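You operate a simulated robot arm through the tools that you are given. There is no shell and no other tool. Be economical: measure what you need, move in short steps, check, and stop when the job is done.

You are at the controls of a simulated robot arm. One attempt, no reset.

Task
Put one of the apples from the middle shelf of the steel shelving in the small yellow-handled tray.

Only the result counts: the job must be done as asked and must still hold three seconds after the hand-in. Knocking over, shifting, dropping, spilling or breaking anything else fails it.

Robot
A 6-joint arm with a two-finger parallel gripper on a trunk, on a base that drives. Base frame: it is fixed to the floor where the robot stands at the start and does not move with it; the origin is under the middle of the robot, x ahead of it, y to its left, z up. Units: mm, degrees, N and s.
With the tool pointing down near the work surface it reaches from about 100 to 600 mm from the robot's upright axis, wherever it stands. Its first joint turns from -166.0 to 166.0 degrees. Places, roughly: small yellow-handled tray [500, -3500, 500]. Payload 4.1 kg.
The tool frame sits at the grasp point between the pads (the TCP): z along the fingers, y along the line on which they close. The tips reach 23 mm beyond it. Largest opening 94 mm; finger width 38, thickness 10; the body of the gripper, 54 by 96 mm, starts 39 mm behind the TCP.
Orientation is that of the tool frame in the base frame, as a unit quaternion [x, y, z, w]. With the fingers straight down and closing along the base's y, the tool's x points along the base's -x, its y along +y and its z along -z.

Tools
- The arm moves only by the tool drive_tool. Its argument "motion" is a list of rows, each a list of 3 entries, a list of its own where there are three numbers: the turn, a rotation vector about the tool's x, y, z in units of 5 degrees (1.0 is 5 degrees), then the shift along the tool's x, y, z in units of 25 mm (1.0 is 25 mm), then the gripper command, from -1 (fully open) to 1 (shut), values between in proportion. In form: [[[ax, ay, az], [x, y, z], gripper], ...]. A call has 1 to 20 rows; each row shifts and turns the commanded pose from where the row before left it, along the tool's axes as they then stand. A call with a number of a shift or a turn outside -1 to 1 is refused whole. Rows are played at 5 a second. More than 50 mm and 8.6 degrees between two rows, or a gripper value outside its range, and nothing of the call is played. A pose out of reach is approached as far as the arm can. The call stops where the force on the tool passes 40 N (or 10 N more than at its start, if that is more) or the arm is blocked; 0.2 s more then pass. The fingers move at their own pace (about 45 mm/s each) and stop on an object; they squeeze with about 41 N. The grip force told is the motor's: it shows also when the fingers shut on nothing. Time passes only in rows, and 0.2 s behind the last, so rows that do not move let the fingers close. It gives the time, the measured TCP pose, the force on the tool (base axes), the opening and the grip force at its end, in the units of the frame above (readings bear some noise), with the torque about the TCP (base axes, N m) and any sound that the robot's microphone picked up, and new pictures: "show" is both (left out), scene, wrist or none.
- Cameras (640 x 400 px; columns grow to the right, rows downward): "scene" is now at [-0.6, 108.5, 1493.5]; the picture's right is [-0.70, -0.71, 0.00], its down [-0.46, 0.45, -0.77] and it looks along [0.54, -0.54, -0.64] (base axes); focal length 262 px, centre (320, 200). "wrist" rides on the gripper at [86, 16, -74] in the tool frame; the picture's right is [-0.18, 0.98, 0.00], its down [-0.58, -0.11, -0.81] and it looks along [-0.79, -0.15, 0.59] (tool axes); focal length 243 px, centre (320, 200). There is no depth. A picture from a camera that has moved, and an enlarged one, comes with that camera's place and axes in the base frame and with its lens.
- move_column(by): slides the trunk up (or, below 0, down) by that many mm; the arm and the scene camera ride with it, the base frame stays. It gives what a move gives, with no picture.
- drive_base(legs): drives the robot by 1 to 6 legs, each [ahead, turn to the left] in mm and degrees, along the robot's own axes; the way and the turn of a leg run together, so that a leg with both is an arc; at most 1500 mm and 180 degrees a leg. The arm and the cameras ride along, it lands a little off, and it stops where it bumps. It gives what a move gives, and a new picture of the scene camera.
- pan_tilt(pan, tilt): turns the head with the scene camera to pan (to the left, within 155 degrees either way) and tilt (down, from -29 to 69), counted from straight ahead of the robot. It gives what a move gives, and a new picture of the scene camera.
- zoom(camera, box): a new picture of the part [left, top, right, bottom] of that camera's present view, enlarged. The clock stands still meanwhile.
- finish_job(): hands the job in; it is judged then, once.

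Go step by step. Nothing tells you exact positions but the pictures and the camera data: compare them with the known pose of the tool, close in by small moves and look again before you grip or let go. The budget is 120 turns and 260 pictures, counting those below and the enlarged ones. Unless the task says otherwise, let go and move clear before handing in, and close with one line.

The tools are called after "Emit:" as a command line: name --argument value ..., lists and objects as JSON in quotes. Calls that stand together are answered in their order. drive_tool: Moves the arm, as the interface text tells. Its arguments: {"type":"object","properties":{"motion":{"type":"array"},"show":{"type":"string","enum":["both","scene","wrist","none"]}},"required":["motion"]} The other tools are called the same way: move_column (by) slides the trunk up or down; drive_base (legs) drives the base; pan_tilt (pan, tilt) turns the head that bears the scene camera; zoom (camera, box) takes an enlarged picture of a part of a camera's view; finish_job () hands the job in.

At the start:

```text
time_s: 0.0
ee_pos: [255.5, -153.2, 1215.3]
orientation: [0.0, 1.0, 0.0, 0.0]
contact_force: [0.1, -0.5, 0.4]
torque: [-0.01, 0.01, 0.0]
gripper_width: 94.0
grasp_force: 0.0
trunk travel left (down, up): [-450.0, 140.0]
robot x, y, heading: [-1.4, 0.6, -0.3]
head pan, tilt: [-44.7, 40.0]
```

scene: 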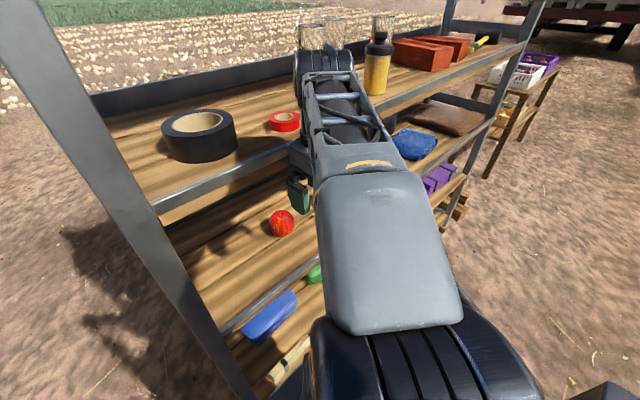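
wrist: 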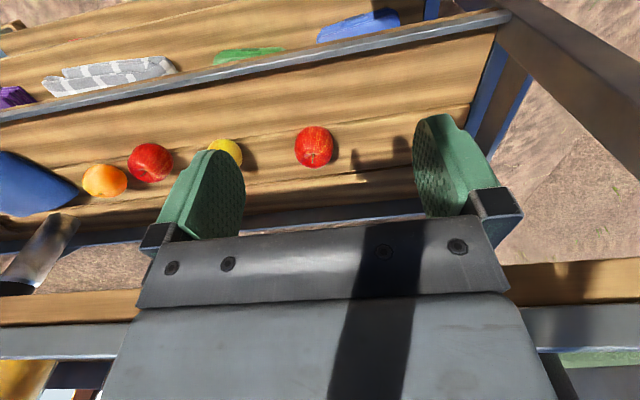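

I see shelving ahead of me. By triangulation the red apple on the middle shelf is at about [480, -210, 930]. I'll look around before moving.

Emit:
pan_tilt --pan -20 --tilt 35

Emit:
pan_tilt --pan -80 --tilt 25

Emit:
zoom --camera "wrist" --box '[0, 0, 640, 400]'

```text
time_s: 0.9
ee_pos: [256.2, -152.2, 1215.8]
orientation: [0.0, 1.0, 0.0, -0.001]
contact_force: [-0.2, -0.4, 0.5]
torque: [0.01, 0.01, 0.0]
gripper_width: 94.2
grasp_force: 0.0
trunk travel left (down, up): [-450.0, 140.0]
robot x, y, heading: [0.5, -1.8, -0.2]
head pan, tilt: [-20.0, 35.0]
camera scene: at [21.8, 138.2, 1501.1], right [-0.34, -0.94, 0.0], down [-0.54, 0.2, -0.82], along [0.77, -0.28, -0.57], focal length 262 px, centre (320, 200)
```

scene: 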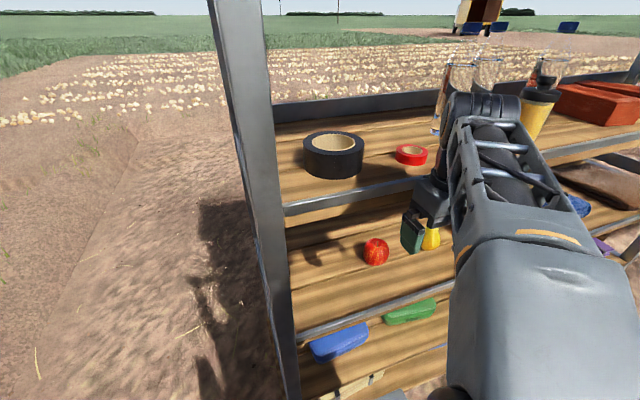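

```text
time_s: 2.2
ee_pos: [256.2, -151.8, 1215.8]
orientation: [0.001, 1.0, 0.0, 0.001]
contact_force: [0.1, -0.3, -0.1]
torque: [0.0, -0.02, 0.02]
gripper_width: 94.4
grasp_force: 0.0
trunk travel left (down, up): [-450.0, 140.0]
robot x, y, heading: [-2.1, -1.9, -0.1]
head pan, tilt: [-80.0, 25.0]
camera scene: at [-44.9, 77.6, 1516.8], right [-0.98, -0.17, 0.0], down [-0.07, 0.42, -0.91], along [0.16, -0.89, -0.42], focal length 262 px, centre (320, 200)
```

scene: 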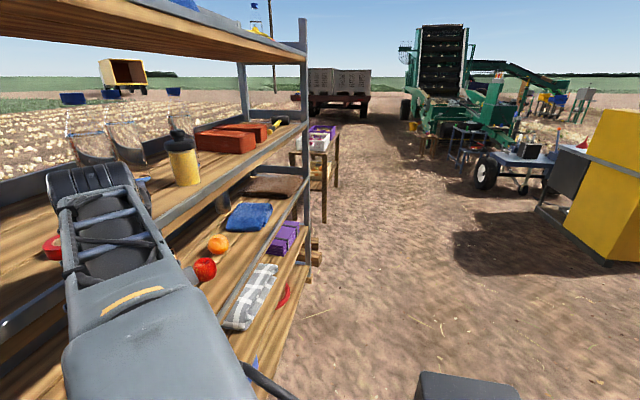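

```text
1.00 times, centred on (320, 200) of wrist
camera zoom: at [170.6, -135.6, 1289.1], right [0.18, 0.98, 0.0], down [0.58, -0.11, 0.81], along [0.79, -0.15, -0.59], focal length 243 px, centre (320, 200)
```

zoom: 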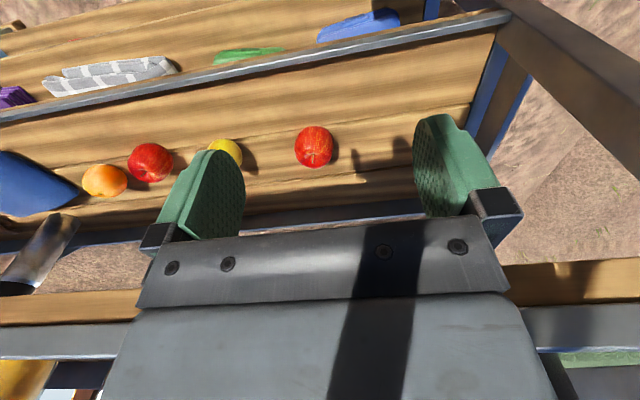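

There are several round items on the apple shelf: red, orange and yellow. I'll zoom in to tell apples from look-alikes.

Emit:
zoom --camera "wrist" --box '[60, 110, 380, 210]'

Emit:
zoom --camera "scene" --box '[150, 100, 350, 350]'

Emit:
pan_tilt --pan -60 --tilt -10

```text
2.00 times, centred on (220, 160) of wrist
camera zoom: at [170.6, -135.6, 1289.1], right [0.18, 0.98, 0.0], down [0.58, -0.11, 0.81], along [0.79, -0.15, -0.59], focal length 485 px, centre (520, 280)
```

zoom: 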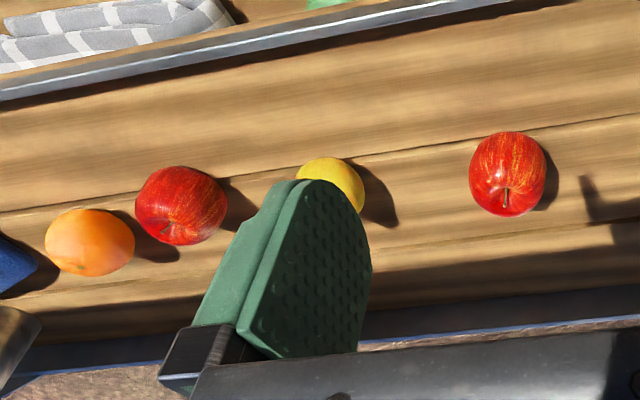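

```text
1.60 times, centred on (250, 225) of scene
camera zoom: at [-44.9, 77.6, 1516.8], right [-0.98, -0.17, 0.0], down [-0.07, 0.42, -0.91], along [0.16, -0.89, -0.42], focal length 420 px, centre (432, 160)
```

zoom: 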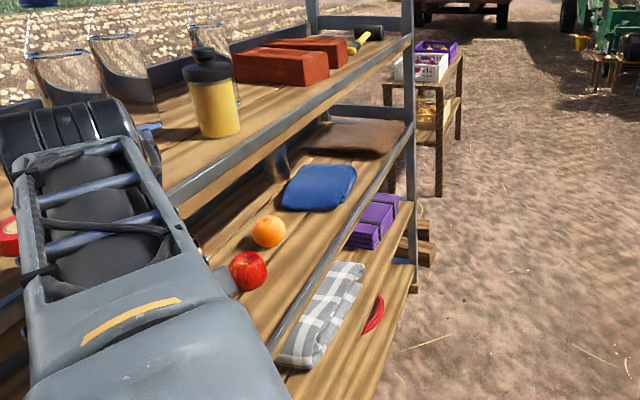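

```text
time_s: 3.2
ee_pos: [255.7, -152.5, 1215.1]
orientation: [0.0, 1.0, 0.0, 0.0]
contact_force: [0.2, -0.6, -0.1]
torque: [0.0, 0.03, 0.02]
gripper_width: 94.1
grasp_force: 0.1
trunk travel left (down, up): [-450.0, 140.0]
robot x, y, heading: [-2.1, 0.3, -0.1]
head pan, tilt: [-60.0, -10.0]
camera scene: at [-18.8, 95.3, 1572.4], right [-0.87, -0.5, 0.0], down [0.09, -0.15, -0.98], along [0.49, -0.85, 0.17], focal length 262 px, centre (320, 200)
```

scene: 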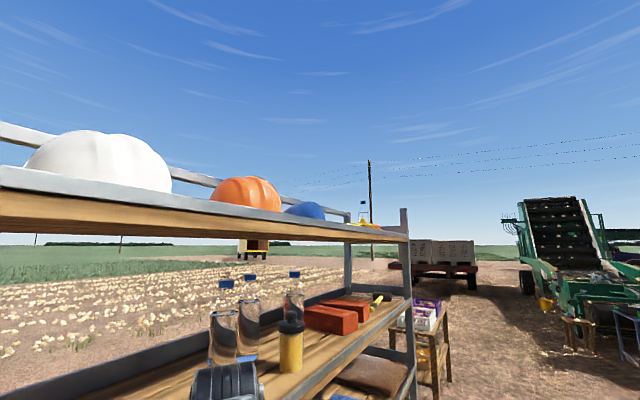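

Two real apples lie on the middle shelf, with a lemon and an orange as distractors. The shelf front is at x≈327, shelf top at z≈893, and the shelf above has its lip at z≈1265. I'll take the isolated apple near [480, -207, 930], but first check behind me before backing off.

Emit:
pan_tilt --pan 150 --tilt 30

Emit:
pan_tilt --pan -145 --tilt 30

```text
time_s: 6.2
ee_pos: [255.1, -152.8, 1215.9]
orientation: [-0.001, 1.0, 0.0, 0.0]
contact_force: [0.0, 0.8, 0.6]
torque: [0.01, -0.01, -0.02]
gripper_width: 94.2
grasp_force: 0.0
trunk travel left (down, up): [-450.0, 140.0]
robot x, y, heading: [-4.9, 0.7, -0.1]
head pan, tilt: [150.0, 30.0]
camera scene: at [-139.3, 213.6, 1508.9], right [0.5, 0.87, 0.0], down [0.43, -0.25, -0.87], along [-0.75, 0.43, -0.5], focal length 262 px, centre (320, 200)
```

scene: 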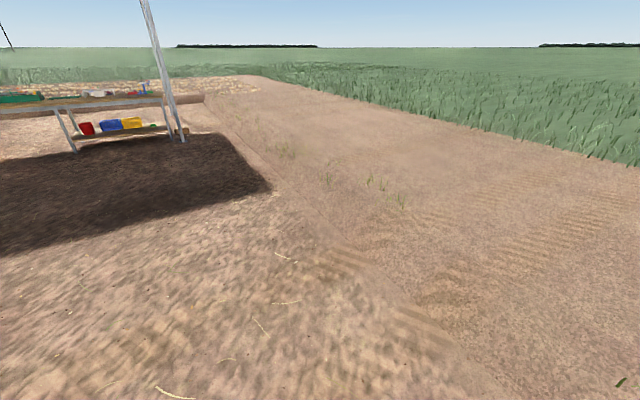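

```text
time_s: 10.3
ee_pos: [256.7, -151.9, 1215.7]
orientation: [-0.001, 1.0, 0.001, 0.0]
contact_force: [-0.4, 0.6, -0.3]
torque: [-0.07, -0.02, 0.01]
gripper_width: 93.8
grasp_force: 0.1
trunk travel left (down, up): [-450.0, 140.0]
robot x, y, heading: [5.1, -1.6, 0.1]
head pan, tilt: [-145.0, 30.0]
camera scene: at [-135.0, 116.5, 1508.9], right [-0.57, 0.82, 0.0], down [0.41, 0.29, -0.87], along [-0.71, -0.5, -0.5], focal length 262 px, centre (320, 200)
```

scene: 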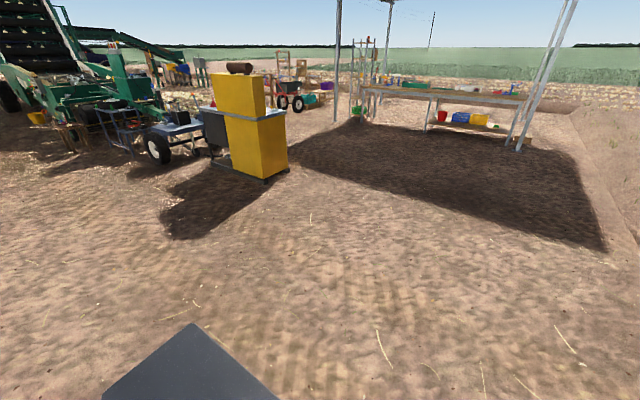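

Behind me is open ground. I'll back off 250 mm, lower the trunk, and point the head at the shelf.

Emit:
drive_base --legs '[[-250, 0]]'

Emit:
move_column --by -200

Emit:
pan_tilt --pan -30 --tilt 30

```text
time_s: 12.1
ee_pos: [6.4, -152.2, 1215.5]
orientation: [0.0, 1.0, 0.001, 0.0]
contact_force: [0.6, 0.1, -0.7]
torque: [-0.01, 0.01, 0.0]
gripper_width: 94.2
grasp_force: 0.0
trunk travel left (down, up): [-450.0, 140.0]
robot x, y, heading: [-250.9, 0.5, 0.1]
head pan, tilt: [-145.0, 30.0]
camera scene: at [-383.6, 116.5, 1508.9], right [-0.57, 0.82, 0.0], down [0.41, 0.29, -0.87], along [-0.71, -0.5, -0.5], focal length 262 px, centre (320, 200)
```

scene: 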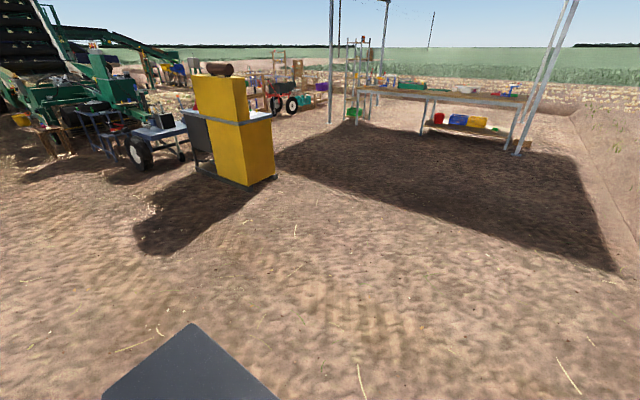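

```text
time_s: 14.2
ee_pos: [7.8, -151.5, 1014.8]
orientation: [-0.001, 1.0, -0.001, -0.001]
contact_force: [0.4, 0.1, 0.4]
torque: [-0.04, 0.0, 0.01]
gripper_width: 93.6
grasp_force: 0.0
trunk travel left (down, up): [-250.0, 340.0]
robot x, y, heading: [-245.8, 3.4, 0.1]
head pan, tilt: [-145.0, 30.0]
```

```text
time_s: 16.2
ee_pos: [8.2, -151.4, 1014.2]
orientation: [0.0, 1.0, 0.0, 0.0]
contact_force: [-0.1, 0.3, 0.1]
torque: [0.0, -0.04, 0.0]
gripper_width: 93.9
grasp_force: 0.0
trunk travel left (down, up): [-250.0, 340.0]
robot x, y, heading: [-249.8, 1.1, 0.0]
head pan, tilt: [-30.0, 30.0]
camera scene: at [-230.9, 123.1, 1308.9], right [-0.5, -0.87, 0.0], down [-0.43, 0.25, -0.87], along [0.75, -0.43, -0.5], focal length 262 px, centre (320, 200)
```

scene: 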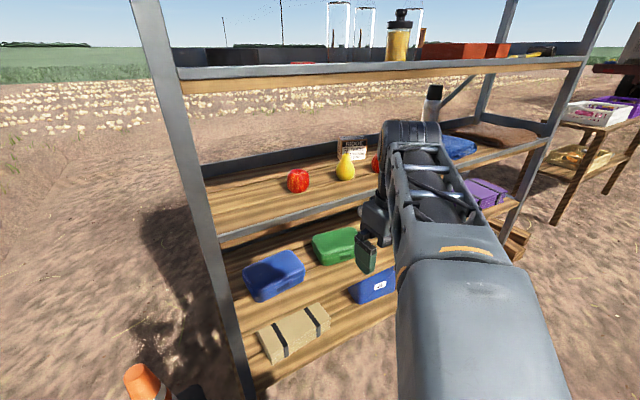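

The yellow item is a pear. The apple shows at about [480, -203, 932], about 75 mm across. I'll roll the hand 180° about its axis so the camera ends on top when I tilt forward.

Emit:
drive_tool --motion '[[[0, 0, 1], [0, 0, 0], -1], [[0, 0, 1], [0, 0, 0], -1], [[0, 0, 1], [0, 0, 0], -1], [[0, 0, 1], [0, 0, 0], -1], [[0, 0, 1], [0, 0, 0], -1], [[0, 0, 1], [0, 0, 0], -1], [[0, 0, 1], [0, 0, 0], -1], [[0, 0, 1], [0, 0, 0], -1], [[0, 0, 1], [0, 0, 0], -1], [[0, 0, 1], [0, 0, 0], -1], [[0, 0, 1], [0, 0, 0], -1], [[0, 0, 1], [0, 0, 0], -1], [[0, 0, 1], [0, 0, 0], -1], [[0, 0, 1], [0, 0, 0], -1], [[0, 0, 1], [0, 0, 0], -1], [[0, 0, 1], [0, 0, 0], -1], [[0, 0, 1], [0, 0, 0], -1], [[0, 0, 1], [0, 0, 0], -1]]' --show "none"

```text
time_s: 20.0
ee_pos: [7.9, -152.4, 1015.8]
orientation: [0.707, 0.707, 0.0, 0.0]
contact_force: [0.4, 0.2, -0.8]
torque: [-0.01, -0.02, -0.02]
gripper_width: 93.6
grasp_force: 0.2
trunk travel left (down, up): [-250.0, 340.0]
robot x, y, heading: [-251.8, 1.2, -0.2]
head pan, tilt: [-30.0, 30.0]
```

The first 90° went cleanly, so I'll do the remaining 90°.

Emit:
drive_tool --motion '[[[0, 0, 1], [0, 0, 0], -1], [[0, 0, 1], [0, 0, 0], -1], [[0, 0, 1], [0, 0, 0], -1], [[0, 0, 1], [0, 0, 0], -1], [[0, 0, 1], [0, 0, 0], -1], [[0, 0, 1], [0, 0, 0], -1], [[0, 0, 1], [0, 0, 0], -1], [[0, 0, 1], [0, 0, 0], -1], [[0, 0, 1], [0, 0, 0], -1], [[0, 0, 1], [0, 0, 0], -1], [[0, 0, 1], [0, 0, 0], -1], [[0, 0, 1], [0, 0, 0], -1], [[0, 0, 1], [0, 0, 0], -1], [[0, 0, 1], [0, 0, 0], -1], [[0, 0, 1], [0, 0, 0], -1], [[0, 0, 1], [0, 0, 0], -1], [[0, 0, 1], [0, 0, 0], -1], [[0, 0, 1], [0, 0, 0], -1]]' --show "both"

```text
time_s: 23.8
ee_pos: [7.8, -152.4, 1015.9]
orientation: [1.0, -0.002, 0.0, 0.0]
contact_force: [-0.6, -0.3, 0.6]
torque: [0.02, 0.02, 0.02]
gripper_width: 94.1
grasp_force: 0.1
trunk travel left (down, up): [-250.0, 340.0]
robot x, y, heading: [-248.9, 2.7, -0.1]
head pan, tilt: [-30.0, 30.0]
camera scene: at [-230.9, 123.1, 1308.9], right [-0.5, -0.87, 0.0], down [-0.43, 0.25, -0.87], along [0.75, -0.43, -0.5], focal length 262 px, centre (320, 200)
camera wrist: at [95.2, -168.3, 1089.1], right [-0.19, -0.98, 0.0], down [-0.58, 0.11, 0.81], along [-0.79, 0.15, -0.59], focal length 243 px, centre (320, 200)
```

scene: 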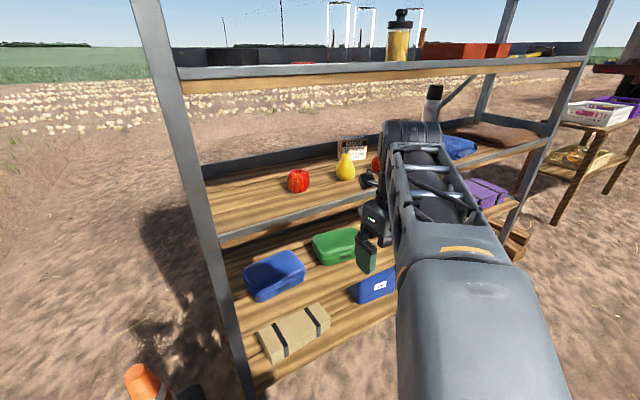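
wrist: 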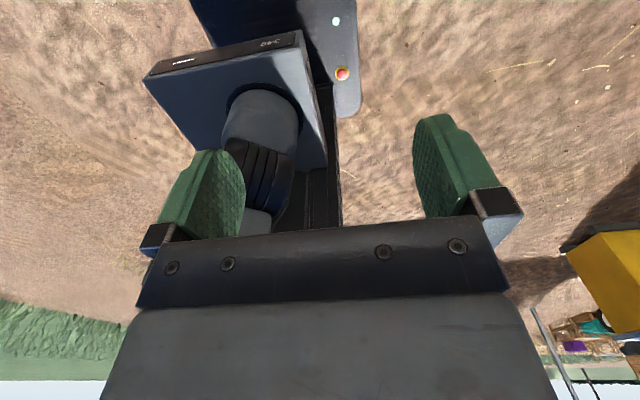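

The roll is done. Now I'll tilt the fingers forward 60° while moving about 150 mm ahead, still clear of the shelf.

Emit:
drive_tool --motion '[[[0, 1, 0], [0.5, 0, 0.04], -1], [[0, 1, 0], [0.49, 0, 0.09], -1], [[0, 1, 0], [0.48, 0, 0.13], -1], [[0, 1, 0], [0.47, 0, 0.17], -1], [[0, 1, 0], [0.45, 0, 0.21], -1], [[0, 1, 0], [0.43, 0, 0.25], -1], [[0, 1, 0], [0.41, 0, 0.29], -1], [[0, 1, 0], [0.38, 0, 0.32], -1], [[0, 1, 0], [0.35, 0, 0.35], -1], [[0, 1, 0], [0.32, 0, 0.38], -1], [[0, 1, 0], [0.29, 0, 0.41], -1], [[0, 1, 0], [0.25, 0, 0.43], -1]]' --show "both"

```text
time_s: 26.4
ee_pos: [156.1, -152.5, 1002.8]
orientation: [0.866, 0.001, 0.501, -0.001]
contact_force: [-0.8, 0.4, -0.4]
torque: [-0.02, -0.03, 0.01]
gripper_width: 93.8
grasp_force: 0.1
trunk travel left (down, up): [-250.0, 340.0]
robot x, y, heading: [-244.8, -0.7, 0.0]
head pan, tilt: [-30.0, 30.0]
camera scene: at [-230.9, 123.1, 1308.9], right [-0.5, -0.87, 0.0], down [-0.43, 0.25, -0.87], along [0.75, -0.43, -0.5], focal length 262 px, centre (320, 200)
camera wrist: at [136.1, -167.9, 1114.1], right [-0.09, -0.98, -0.16], down [-0.99, 0.11, -0.1], along [0.12, 0.15, -0.98], focal length 243 px, centre (320, 200)
```

scene: 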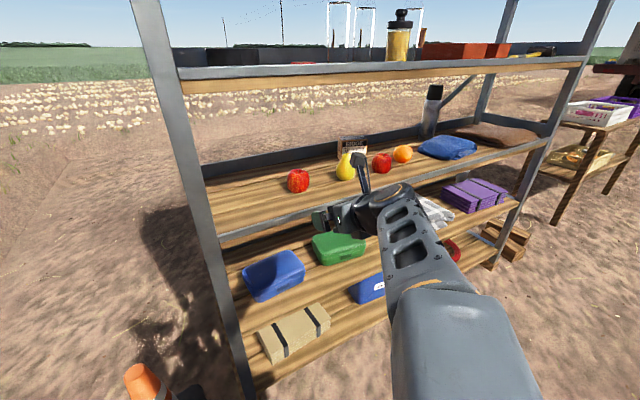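
wrist: 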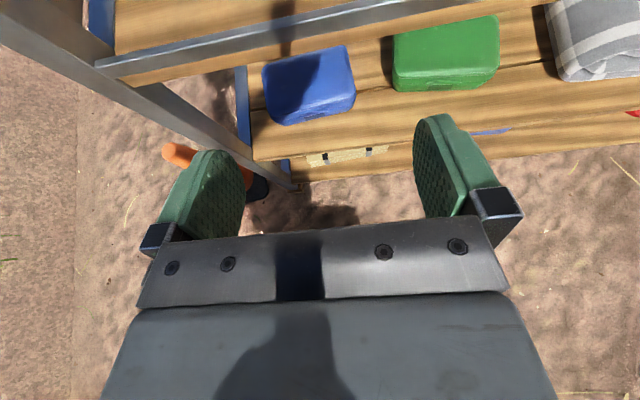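

The hand is now tilted forward. Next I'll align y with the apple and drive the base in by 150 mm, so the hand enters the gap at z≈1000, between the lips at 917 and 1245.

Emit:
drive_tool --motion '[[[0, 0, 0], [0, 0.7, 0], -1], [[0, 0, 0], [0, 0.7, 0], -1], [[0, 0, 0], [0, 0.7, 0], -1]]' --show "none"

Emit:
drive_base --legs '[[150, 0]]'

Emit:
zoom --camera "wrist" --box '[0, 0, 640, 400]'

```text
time_s: 27.2
ee_pos: [157.0, -205.4, 1002.0]
orientation: [0.866, 0.0, 0.501, 0.0]
contact_force: [0.1, 0.8, 0.1]
torque: [0.01, 0.02, -0.03]
gripper_width: 93.8
grasp_force: 0.1
trunk travel left (down, up): [-250.0, 340.0]
robot x, y, heading: [-250.1, -1.9, 0.4]
head pan, tilt: [-30.0, 30.0]
```

```text
time_s: 28.6
ee_pos: [306.5, -206.1, 1003.1]
orientation: [0.866, 0.0, 0.5, 0.0]
contact_force: [-0.1, 0.1, 1.4]
torque: [0.02, -0.02, 0.01]
gripper_width: 94.3
grasp_force: 0.1
trunk travel left (down, up): [-250.0, 340.0]
robot x, y, heading: [-96.1, 0.0, 0.2]
head pan, tilt: [-30.0, 30.0]
camera scene: at [-80.2, 123.0, 1308.9], right [-0.5, -0.87, 0.0], down [-0.43, 0.25, -0.87], along [0.75, -0.43, -0.5], focal length 262 px, centre (320, 200)
```

scene: 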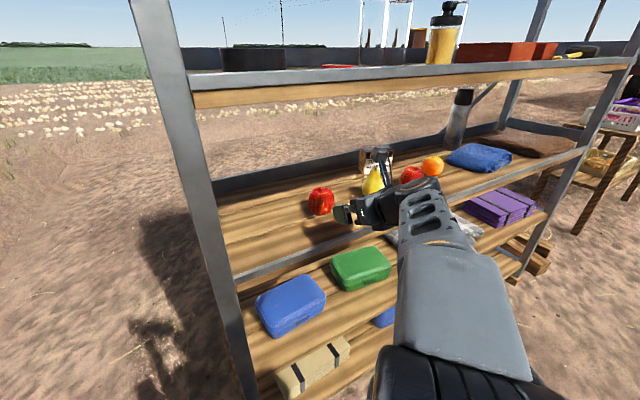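

```text
1.00 times, centred on (320, 200) of wrist
camera zoom: at [286.7, -220.7, 1113.7], right [-0.09, -0.98, -0.16], down [-0.99, 0.11, -0.1], along [0.12, 0.15, -0.98], focal length 243 px, centre (320, 200)
```

zoom: 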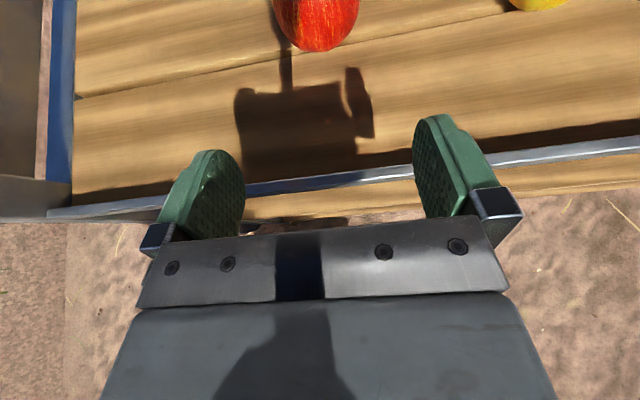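

The apple's position is confirmed at about [475, -203, 932]. I'll approach along the tool axis, stop short, and look.

Emit:
drive_tool --motion '[[[0, 0, 0], [1, 0, 0], -1], [[0, 0, 0], [0, -0.08, 1], -1], [[0, 0, 0], [0, 0, 1], -1], [[0, 0, 0], [0, 0, 1], -1], [[0, 0, 0], [0, 0, 0.8], -1]]' --show "both"

```text
time_s: 29.8
ee_pos: [401.8, -201.3, 976.8]
orientation: [0.866, 0.0, 0.5, 0.0]
contact_force: [-0.7, 0.4, 0.3]
torque: [-0.03, -0.04, 0.02]
gripper_width: 94.2
grasp_force: 0.1
trunk travel left (down, up): [-250.0, 340.0]
robot x, y, heading: [-95.2, -0.0, 0.0]
head pan, tilt: [-30.0, 30.0]
camera scene: at [-80.1, 123.0, 1308.9], right [-0.5, -0.87, 0.0], down [-0.43, 0.25, -0.87], along [0.75, -0.43, -0.5], focal length 262 px, centre (320, 200)
camera wrist: at [382.1, -218.5, 1088.0], right [-0.09, -0.98, -0.16], down [-0.99, 0.11, -0.1], along [0.12, 0.15, -0.98], focal length 243 px, centre (320, 200)
```

scene: 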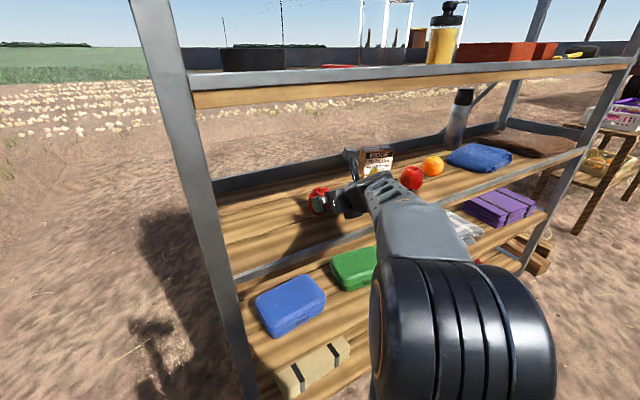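
wrist: 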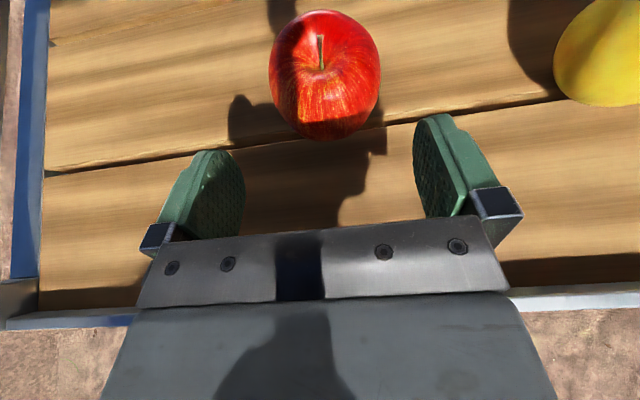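

The apple is centred at about [484, -205, 932]. I'll move the final 90 mm so the fingers straddle it.

Emit:
drive_tool --motion '[[[0, 0, 0], [0.15, 0.15, 0.7], -1], [[0, 0, 0], [0, 0, 0.8], -1], [[0, 0, 0], [0, 0, 0.8], -1], [[0, 0, 0], [0, 0, 0.8], -1], [[0, 0, 0], [0, 0, 0.5], -1]]' --show "both"

```text
time_s: 31.0
ee_pos: [481.7, -207.7, 934.4]
orientation: [0.866, 0.0, 0.5, 0.001]
contact_force: [-0.6, 0.0, 1.5]
torque: [0.0, 0.0, 0.0]
gripper_width: 93.8
grasp_force: 0.0
trunk travel left (down, up): [-250.0, 340.0]
robot x, y, heading: [-98.6, 1.1, 0.1]
head pan, tilt: [-30.0, 30.0]
camera scene: at [-80.2, 123.0, 1308.9], right [-0.5, -0.87, 0.0], down [-0.43, 0.25, -0.87], along [0.75, -0.43, -0.5], focal length 262 px, centre (320, 200)
camera wrist: at [461.4, -222.9, 1046.5], right [-0.09, -0.98, -0.16], down [-0.99, 0.11, -0.1], along [0.12, 0.15, -0.98], focal length 243 px, centre (320, 200)
```

scene: 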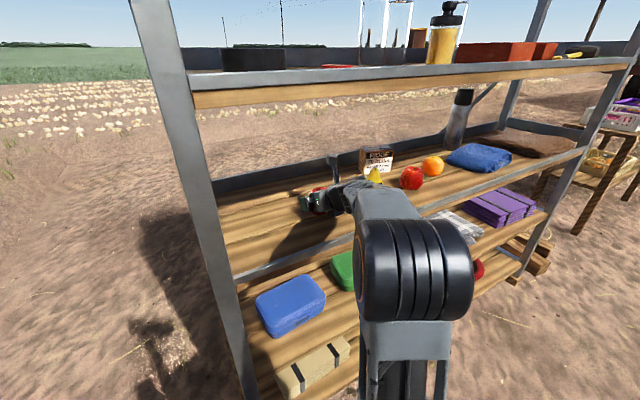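
wrist: 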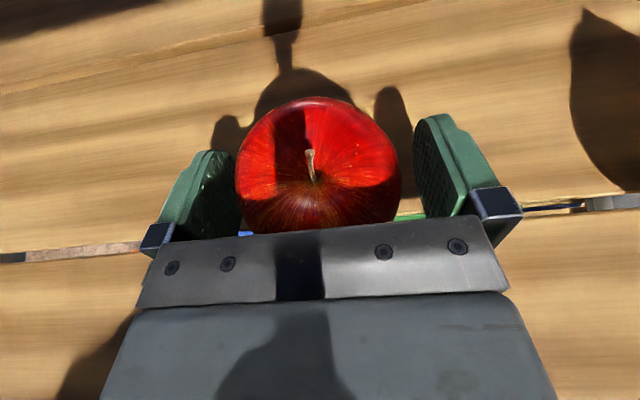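

The apple is between the pads. I'll make a small centring shift and close.

Emit:
drive_tool --motion '[[[0, 0, 0], [0.1, -0.12, 0.2], -1], [[0, 0, 0], [0, 0, 0], 1], [[0, 0, 0], [0, 0, 0], 1], [[0, 0, 0], [0, 0, 0], 1], [[0, 0, 0], [0, 0, 0], 1], [[0, 0, 0], [0, 0, 0], 1]]' --show "wrist"

```text
time_s: 32.4
ee_pos: [487.8, -204.3, 933.8]
orientation: [0.866, 0.0, 0.5, 0.0]
contact_force: [1.0, -1.7, 3.7]
torque: [0.0, -0.04, 0.0]
gripper_width: 72.9
grasp_force: 41.2
trunk travel left (down, up): [-250.0, 340.0]
robot x, y, heading: [-98.4, -0.6, -0.1]
head pan, tilt: [-30.0, 30.0]
camera wrist: at [467.0, -220.0, 1046.3], right [-0.09, -0.98, -0.16], down [-0.99, 0.11, -0.1], along [0.12, 0.15, -0.98], focal length 243 px, centre (320, 200)
```

wrist: 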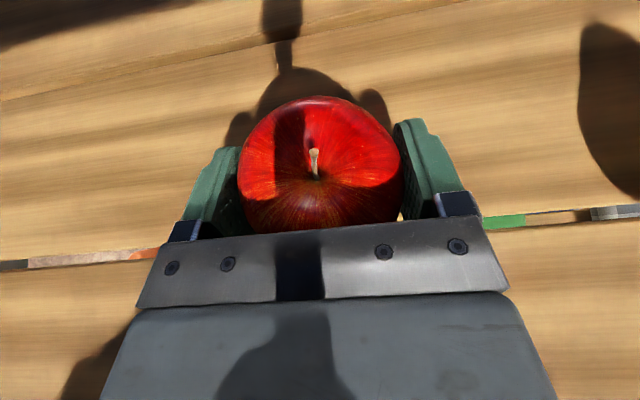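

The apple is gripped at 73 mm. I'll lift 75 mm straight up, then back the base out.

Emit:
drive_tool --motion '[[[0, 0, 0], [0.433, 0, -0.25], 1], [[0, 0, 0], [0.866, 0, -0.5], 1], [[0, 0, 0], [0.866, 0, -0.5], 1], [[0, 0, 0], [0.433, 0, -0.25], 1]]' --show "both"

```text
time_s: 33.4
ee_pos: [486.6, -204.7, 1008.6]
orientation: [0.866, 0.0, 0.5, 0.0]
contact_force: [-0.3, 0.7, 0.0]
torque: [0.0, 0.0, 0.0]
gripper_width: 0.1
grasp_force: 40.6
trunk travel left (down, up): [-250.0, 340.0]
robot x, y, heading: [-96.5, 1.4, -0.2]
head pan, tilt: [-30.0, 30.0]
camera scene: at [-80.0, 123.0, 1308.9], right [-0.5, -0.87, 0.0], down [-0.43, 0.25, -0.87], along [0.75, -0.43, -0.5], focal length 262 px, centre (320, 200)
camera wrist: at [466.8, -219.5, 1120.4], right [-0.09, -0.98, -0.16], down [-0.99, 0.11, -0.1], along [0.12, 0.15, -0.98], focal length 243 px, centre (320, 200)
```

scene: 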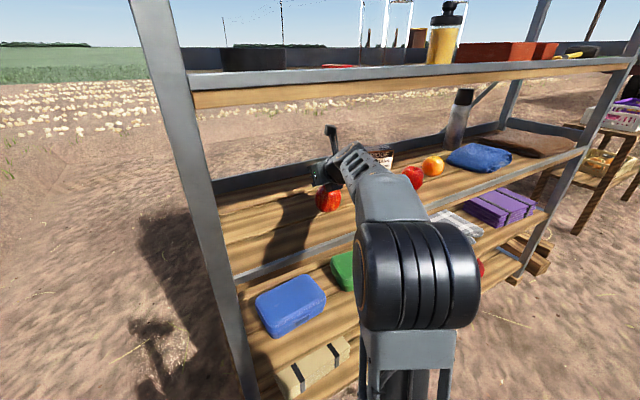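
wrist: 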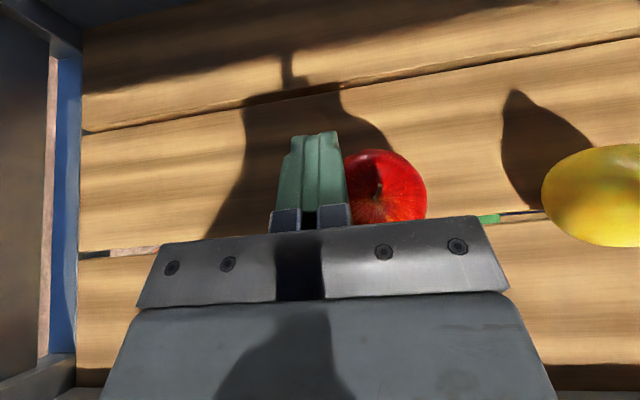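

The apple slipped out and stayed on the shelf, shifted a little to the right. I'll open the fingers up here and measure the apple again, more carefully.

Emit:
drive_tool --motion '[[[0, 0, 0], [0, 0, -0.8], -1], [[0, 0, 0], [0, 0, -1], -1], [[0, 0, 0], [0, 0, -1], -1], [[0, 0, 0], [0, 0, -0.5], -1], [[0, 0, 0], [0, 0, 0], -1]]' --show "both"

Emit:
zoom --camera "scene" --box '[220, 120, 460, 270]'

```text
time_s: 34.6
ee_pos: [416.0, -204.8, 1051.1]
orientation: [0.866, 0.0, 0.5, 0.0]
contact_force: [-1.4, 0.1, -0.1]
torque: [0.02, -0.02, 0.01]
gripper_width: 93.7
grasp_force: 0.0
trunk travel left (down, up): [-250.0, 340.0]
robot x, y, heading: [-97.4, -1.1, 0.1]
head pan, tilt: [-30.0, 30.0]
camera scene: at [-80.0, 123.0, 1308.9], right [-0.5, -0.87, 0.0], down [-0.43, 0.25, -0.87], along [0.75, -0.43, -0.5], focal length 262 px, centre (320, 200)
camera wrist: at [395.8, -219.6, 1162.2], right [-0.09, -0.98, -0.16], down [-0.99, 0.11, -0.1], along [0.12, 0.15, -0.98], focal length 243 px, centre (320, 200)
```

scene: 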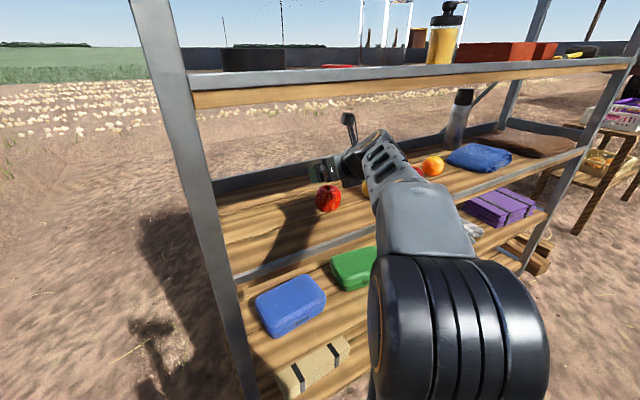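
wrist: 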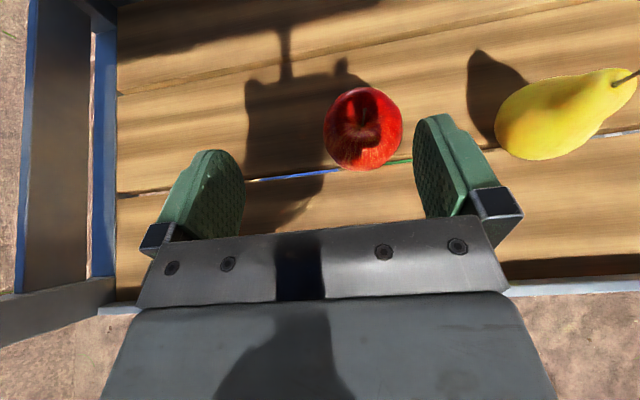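

```text
2.67 times, centred on (340, 195) of scene
camera zoom: at [-80.0, 123.0, 1308.9], right [-0.5, -0.87, 0.0], down [-0.43, 0.25, -0.87], along [0.75, -0.43, -0.5], focal length 700 px, centre (267, 213)
```

zoom: 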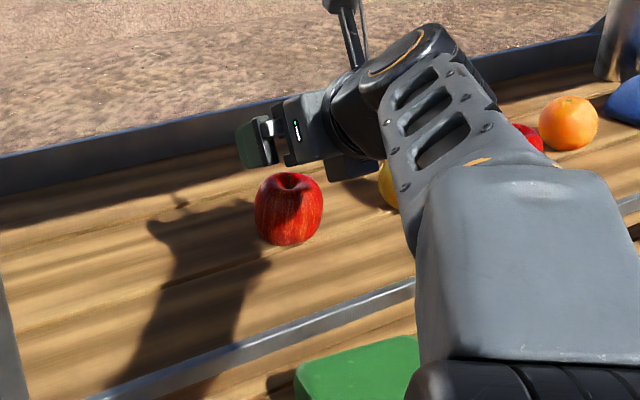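

The apple is upright, with its centre really at about [494, -234, 922]. My first grip was too high and too short, which is why it slipped. I'll shift over, drop to a pre-grasp pose on its axis and check.

Emit:
drive_tool --motion '[[[0, 0, 0], [0, 0.6, 0], -1], [[0, 0, 0], [0, 0.56, 0], -1], [[0, 0, 0], [-0.9, 0, 0.3], -1], [[0, 0, 0], [-0.9, 0, 0.4], -1], [[0, 0, 0], [-1, 0, 0.5], -1]]' --show "both"

```text
time_s: 35.8
ee_pos: [405.4, -232.8, 976.0]
orientation: [0.866, 0.0, 0.5, 0.0]
contact_force: [-0.1, 0.5, -0.5]
torque: [0.0, 0.02, 0.02]
gripper_width: 93.9
grasp_force: 0.1
trunk travel left (down, up): [-250.0, 340.0]
robot x, y, heading: [-98.4, -2.5, -0.1]
head pan, tilt: [-30.0, 30.0]
camera scene: at [-80.1, 123.1, 1308.9], right [-0.5, -0.87, 0.0], down [-0.43, 0.25, -0.87], along [0.75, -0.43, -0.5], focal length 262 px, centre (320, 200)
camera wrist: at [386.1, -248.1, 1087.1], right [-0.09, -0.98, -0.16], down [-0.99, 0.11, -0.1], along [0.12, 0.15, -0.98], focal length 243 px, centre (320, 200)
```

scene: 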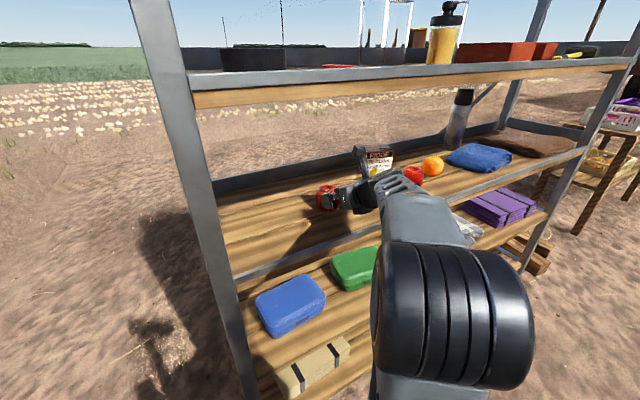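
wrist: 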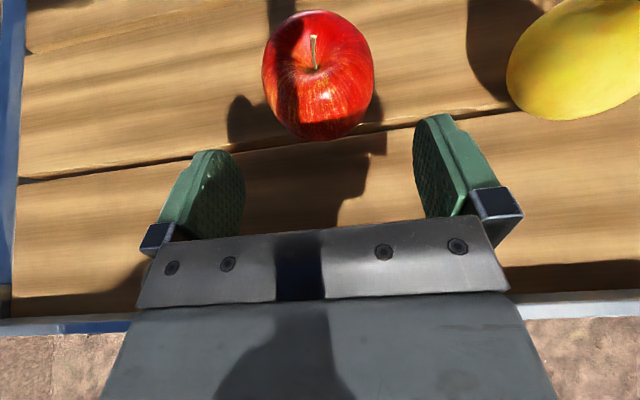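

The line-up looks good. I'll advance to about [495, -231, 921] and check centring before closing.

Emit:
drive_tool --motion '[[[0, 0, 0], [-0.1, -0.06, 0.8], -1], [[0, 0, 0], [0, 0, 0.9], -1], [[0, 0, 0], [0, 0, 0.9], -1], [[0, 0, 0], [0, 0, 0.8], -1], [[0, 0, 0], [0, 0, 0.5], -1], [[0, 0, 0], [0, 0, 0.32], -1]]' --show "both"

```text
time_s: 37.2
ee_pos: [493.7, -233.6, 927.9]
orientation: [0.862, -0.001, 0.506, 0.001]
contact_force: [-4.1, -1.0, 10.6]
torque: [0.47, 0.01, 0.29]
gripper_width: 93.6
grasp_force: 0.0
trunk travel left (down, up): [-250.0, 340.0]
robot x, y, heading: [-93.6, 2.0, -0.2]
head pan, tilt: [-30.0, 30.0]
stopped in row 6: the force on the tool passed its limit (the readings are from after the stop); the commanded pose is now the measured one
camera scene: at [-81.5, 123.2, 1308.9], right [-0.5, -0.86, 0.0], down [-0.43, 0.25, -0.87], along [0.75, -0.44, -0.5], focal length 262 px, centre (320, 200)
camera wrist: at [472.6, -248.9, 1039.1], right [-0.1, -0.98, -0.16], down [-0.99, 0.11, -0.11], along [0.13, 0.15, -0.98], focal length 243 px, centre (320, 200)
```

scene: 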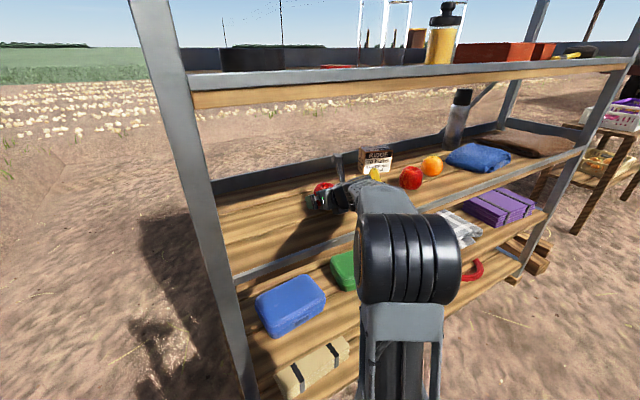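
wrist: 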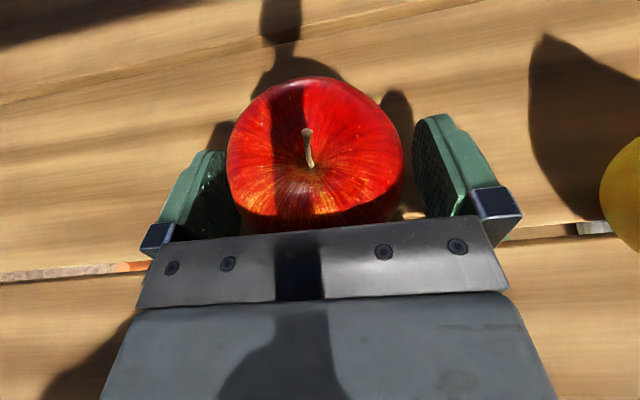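

A fingertip touched the shelf lightly, so this height is the lowest possible. The apple sits about 8 mm further in, so I'll creep forward at constant height, close, and see whether the width exceeds the earlier 72.9.

Emit:
drive_tool --motion '[[[0, 0, 0], [0.08, -0.04, 0.14], -1], [[0, 0, 0], [0.08, -0.04, 0.14], -1], [[0, 0, 0], [0, 0, 0], 0], [[0, 0, 0], [0, 0, 0], 0.6], [[0, 0, 0], [0, 0, 0], 1], [[0, 0, 0], [0, 0, 0], 1], [[0, 0, 0], [0, 0, 0], 1], [[0, 0, 0], [0, 0, 0], 1]]' --show "both"

```text
time_s: 39.0
ee_pos: [501.4, -229.7, 928.1]
orientation: [0.863, -0.001, 0.505, 0.003]
contact_force: [6.1, 7.0, 25.9]
torque: [1.27, -0.48, -0.31]
gripper_width: 72.9
grasp_force: 40.9
trunk travel left (down, up): [-250.0, 340.0]
robot x, y, heading: [-99.3, 0.0, -0.2]
head pan, tilt: [-30.0, 30.0]
camera scene: at [-81.6, 124.5, 1308.9], right [-0.5, -0.86, 0.0], down [-0.43, 0.25, -0.87], along [0.75, -0.44, -0.5], focal length 262 px, centre (320, 200)
camera wrist: at [481.2, -245.5, 1039.1], right [-0.09, -0.98, -0.16], down [-0.99, 0.11, -0.11], along [0.13, 0.14, -0.98], focal length 243 px, centre (320, 200)
```

scene: 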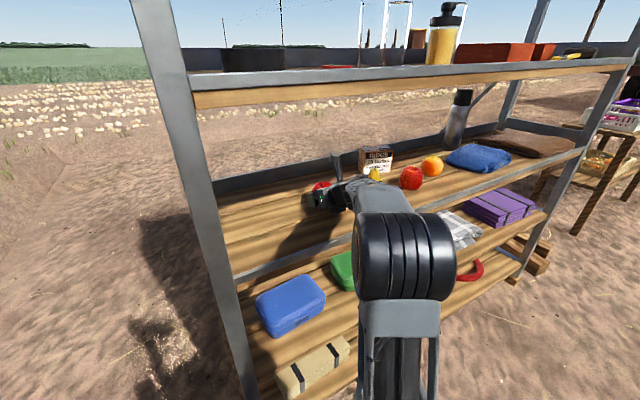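
wrist: 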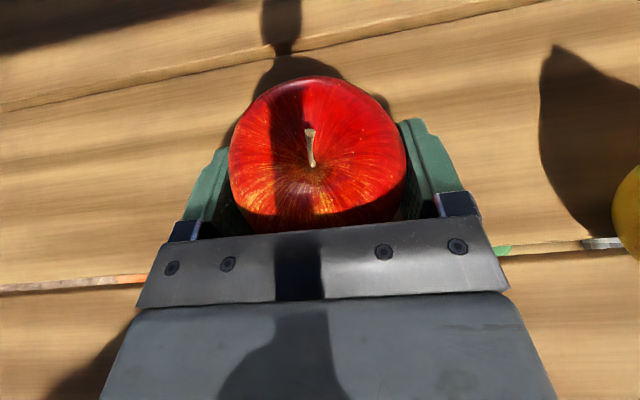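

Same width, so this is the true equator, and now the grip is lower on the apple. I'll lift slowly by 20 mm and check.

Emit:
drive_tool --motion '[[[0, 0, 0], [0.1, 0, -0.06], 1], [[0, 0, 0], [0.1, 0, -0.06], 1], [[0, 0, 0], [0.17, 0, -0.1], 1], [[0, 0, 0], [0.17, 0, -0.1], 1], [[0, 0, 0], [0.17, 0, -0.1], 1]]' --show "wrist"

```text
time_s: 40.2
ee_pos: [502.0, -231.2, 943.6]
orientation: [0.865, -0.001, 0.502, 0.001]
contact_force: [-0.3, 0.2, -1.2]
torque: [0.02, 0.01, -0.03]
gripper_width: 72.6
grasp_force: 41.1
trunk travel left (down, up): [-250.0, 340.0]
robot x, y, heading: [-96.9, 0.8, -0.1]
head pan, tilt: [-30.0, 30.0]
camera wrist: at [482.1, -246.8, 1055.8], right [-0.1, -0.98, -0.16], down [-0.99, 0.11, -0.11], along [0.12, 0.15, -0.98], focal length 243 px, centre (320, 200)
```

wrist: 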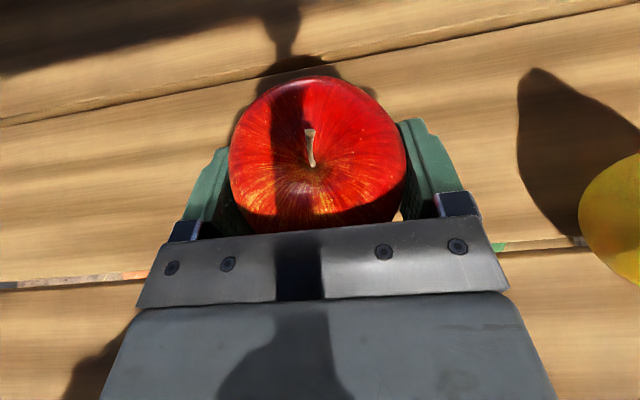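

It is rising with the hand. I'll continue slowly another 40 mm.

Emit:
drive_tool --motion '[[[0, 0, 0], [0.17, 0, -0.1], 1], [[0, 0, 0], [0.17, 0, -0.1], 1], [[0, 0, 0], [0.17, 0, -0.1], 1], [[0, 0, 0], [0.17, 0, -0.1], 1], [[0, 0, 0], [0.17, 0, -0.1], 1], [[0, 0, 0], [0.17, 0, -0.1], 1], [[0, 0, 0], [0.17, 0, -0.1], 1], [[0, 0, 0], [0.17, 0, -0.1], 1], [[0, 0, 0], [0.17, 0, -0.1], 1]]' --show "both"

```text
time_s: 42.2
ee_pos: [501.2, -230.8, 989.2]
orientation: [0.864, -0.002, 0.503, 0.003]
contact_force: [-0.3, 0.2, -2.1]
torque: [0.0, 0.02, 0.04]
gripper_width: 72.5
grasp_force: 40.9
trunk travel left (down, up): [-250.0, 340.0]
robot x, y, heading: [-97.7, -1.3, -0.3]
head pan, tilt: [-30.0, 30.0]
camera scene: at [-80.0, 123.0, 1308.9], right [-0.5, -0.86, 0.0], down [-0.43, 0.25, -0.87], along [0.75, -0.43, -0.5], focal length 262 px, centre (320, 200)
camera wrist: at [480.8, -246.4, 1100.7], right [-0.09, -0.98, -0.16], down [-0.99, 0.11, -0.11], along [0.12, 0.15, -0.98], focal length 243 px, centre (320, 200)
```

scene: 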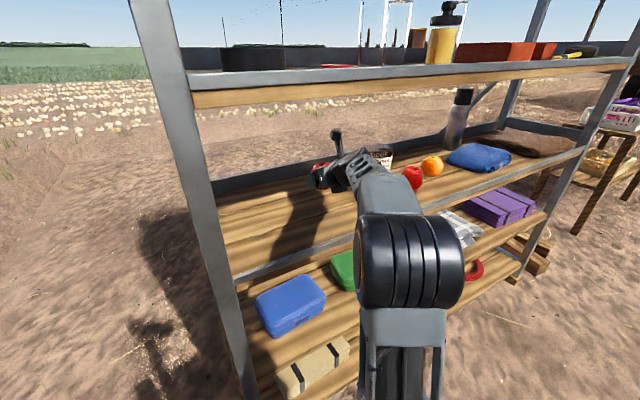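
wrist: 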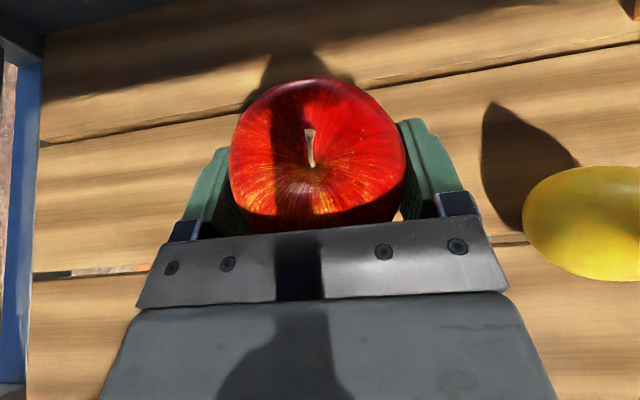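

It is held firmly with about 35 mm clearance over the lip. I'll back the base out 450 mm.

Emit:
drive_base --legs '[[-450, 0]]'

Emit:
zoom --camera "wrist" --box '[0, 0, 640, 400]'

Emit:
pan_tilt --pan -80 --tilt 20

```text
time_s: 44.9
ee_pos: [49.6, -230.1, 989.8]
orientation: [0.864, -0.002, 0.503, 0.002]
contact_force: [0.1, -0.1, -2.1]
torque: [0.0, 0.0, 0.0]
gripper_width: 72.2
grasp_force: 40.9
trunk travel left (down, up): [-250.0, 340.0]
robot x, y, heading: [-550.5, -1.6, -0.2]
head pan, tilt: [-30.0, 30.0]
camera scene: at [-531.8, 123.9, 1308.9], right [-0.5, -0.86, 0.0], down [-0.43, 0.25, -0.87], along [0.75, -0.43, -0.5], focal length 262 px, centre (320, 200)
```

scene: 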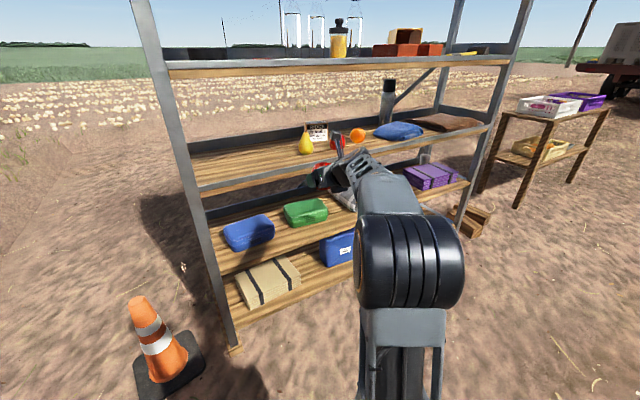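

```text
1.00 times, centred on (320, 200) of wrist
camera zoom: at [28.8, -245.8, 1100.6], right [-0.1, -0.98, -0.16], down [-0.99, 0.11, -0.11], along [0.12, 0.15, -0.98], focal length 243 px, centre (320, 200)
```

zoom: 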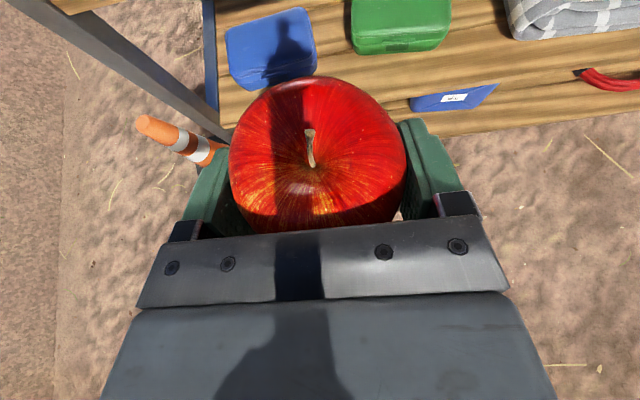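

```text
time_s: 46.1
ee_pos: [50.9, -230.4, 988.3]
orientation: [0.864, -0.003, 0.503, 0.002]
contact_force: [-0.6, 0.2, -2.2]
torque: [0.0, 0.03, 0.01]
gripper_width: 72.2
grasp_force: 40.8
trunk travel left (down, up): [-250.0, 340.0]
robot x, y, heading: [-550.3, -0.4, -0.2]
head pan, tilt: [-80.0, 20.0]
camera scene: at [-594.2, 77.6, 1324.9], right [-0.99, -0.17, 0.0], down [-0.06, 0.34, -0.94], along [0.16, -0.93, -0.34], focal length 262 px, centre (320, 200)
```

scene: 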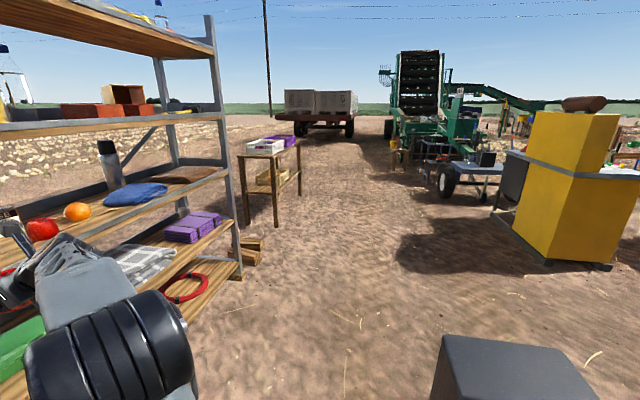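

The apple is secure and I am clear of the shelf. The tray location seems to fall on the table with the white and purple crates, probably its lower level, so I'll zoom in.

Emit:
zoom --camera "scene" --box '[220, 120, 330, 240]'

```text
3.33 times, centred on (275, 180) of scene
camera zoom: at [-594.2, 77.6, 1324.9], right [-0.99, -0.17, 0.0], down [-0.06, 0.34, -0.94], along [0.16, -0.93, -0.34], focal length 875 px, centre (470, 267)
```

zoom: 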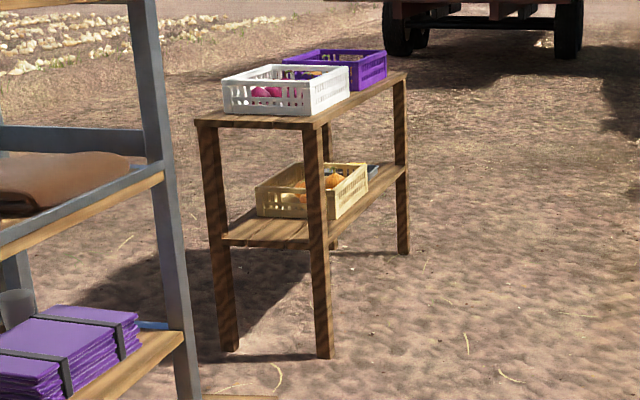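

The lower level of that table holds a yellow crate and something behind it, which may be the tray. I'll turn right and drive along the open lane to get beside the table.

Emit:
drive_base --legs '[[0, -90], [1500, 0], [1000, 0]]'

Emit:
pan_tilt --pan 40 --tilt 25

```text
time_s: 62.2
ee_pos: [-813.8, -3101.6, 990.8]
orientation: [-0.604, 0.618, -0.351, -0.361]
contact_force: [0.0, -0.4, -2.5]
torque: [0.02, 0.0, -0.01]
gripper_width: 72.5
grasp_force: 41.5
trunk travel left (down, up): [-250.0, 340.0]
robot x, y, heading: [-568.6, -2511.4, -91.3]
head pan, tilt: [-80.0, 20.0]
camera scene: at [-497.0, -2463.1, 1325.0], right [-0.15, 0.99, 0.0], down [0.34, 0.05, -0.94], along [-0.93, -0.14, -0.34], focal length 262 px, centre (320, 200)
```

scene: 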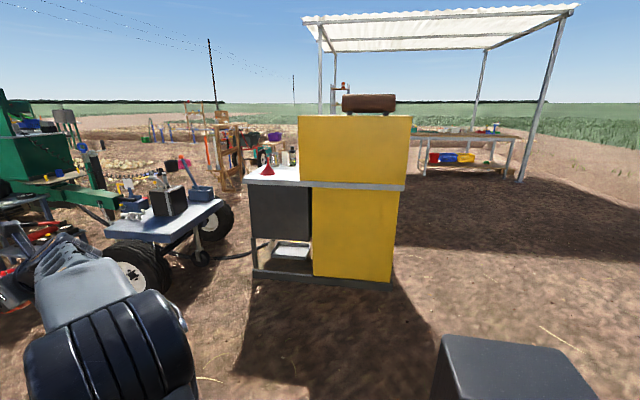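

```text
time_s: 64.2
ee_pos: [-813.0, -3102.8, 988.7]
orientation: [-0.605, 0.617, -0.351, -0.36]
contact_force: [0.4, -0.2, -1.9]
torque: [-0.01, 0.02, 0.01]
gripper_width: 72.3
grasp_force: 41.3
trunk travel left (down, up): [-250.0, 340.0]
robot x, y, heading: [-575.5, -2508.4, -91.3]
head pan, tilt: [40.0, 25.0]
camera scene: at [-347.3, -2520.8, 1316.9], right [-0.78, -0.63, 0.0], down [-0.26, 0.33, -0.91], along [0.57, -0.71, -0.42], focal length 262 px, centre (320, 200)
```

scene: 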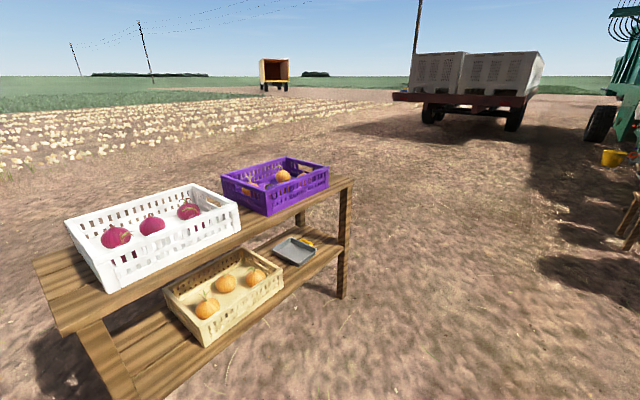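

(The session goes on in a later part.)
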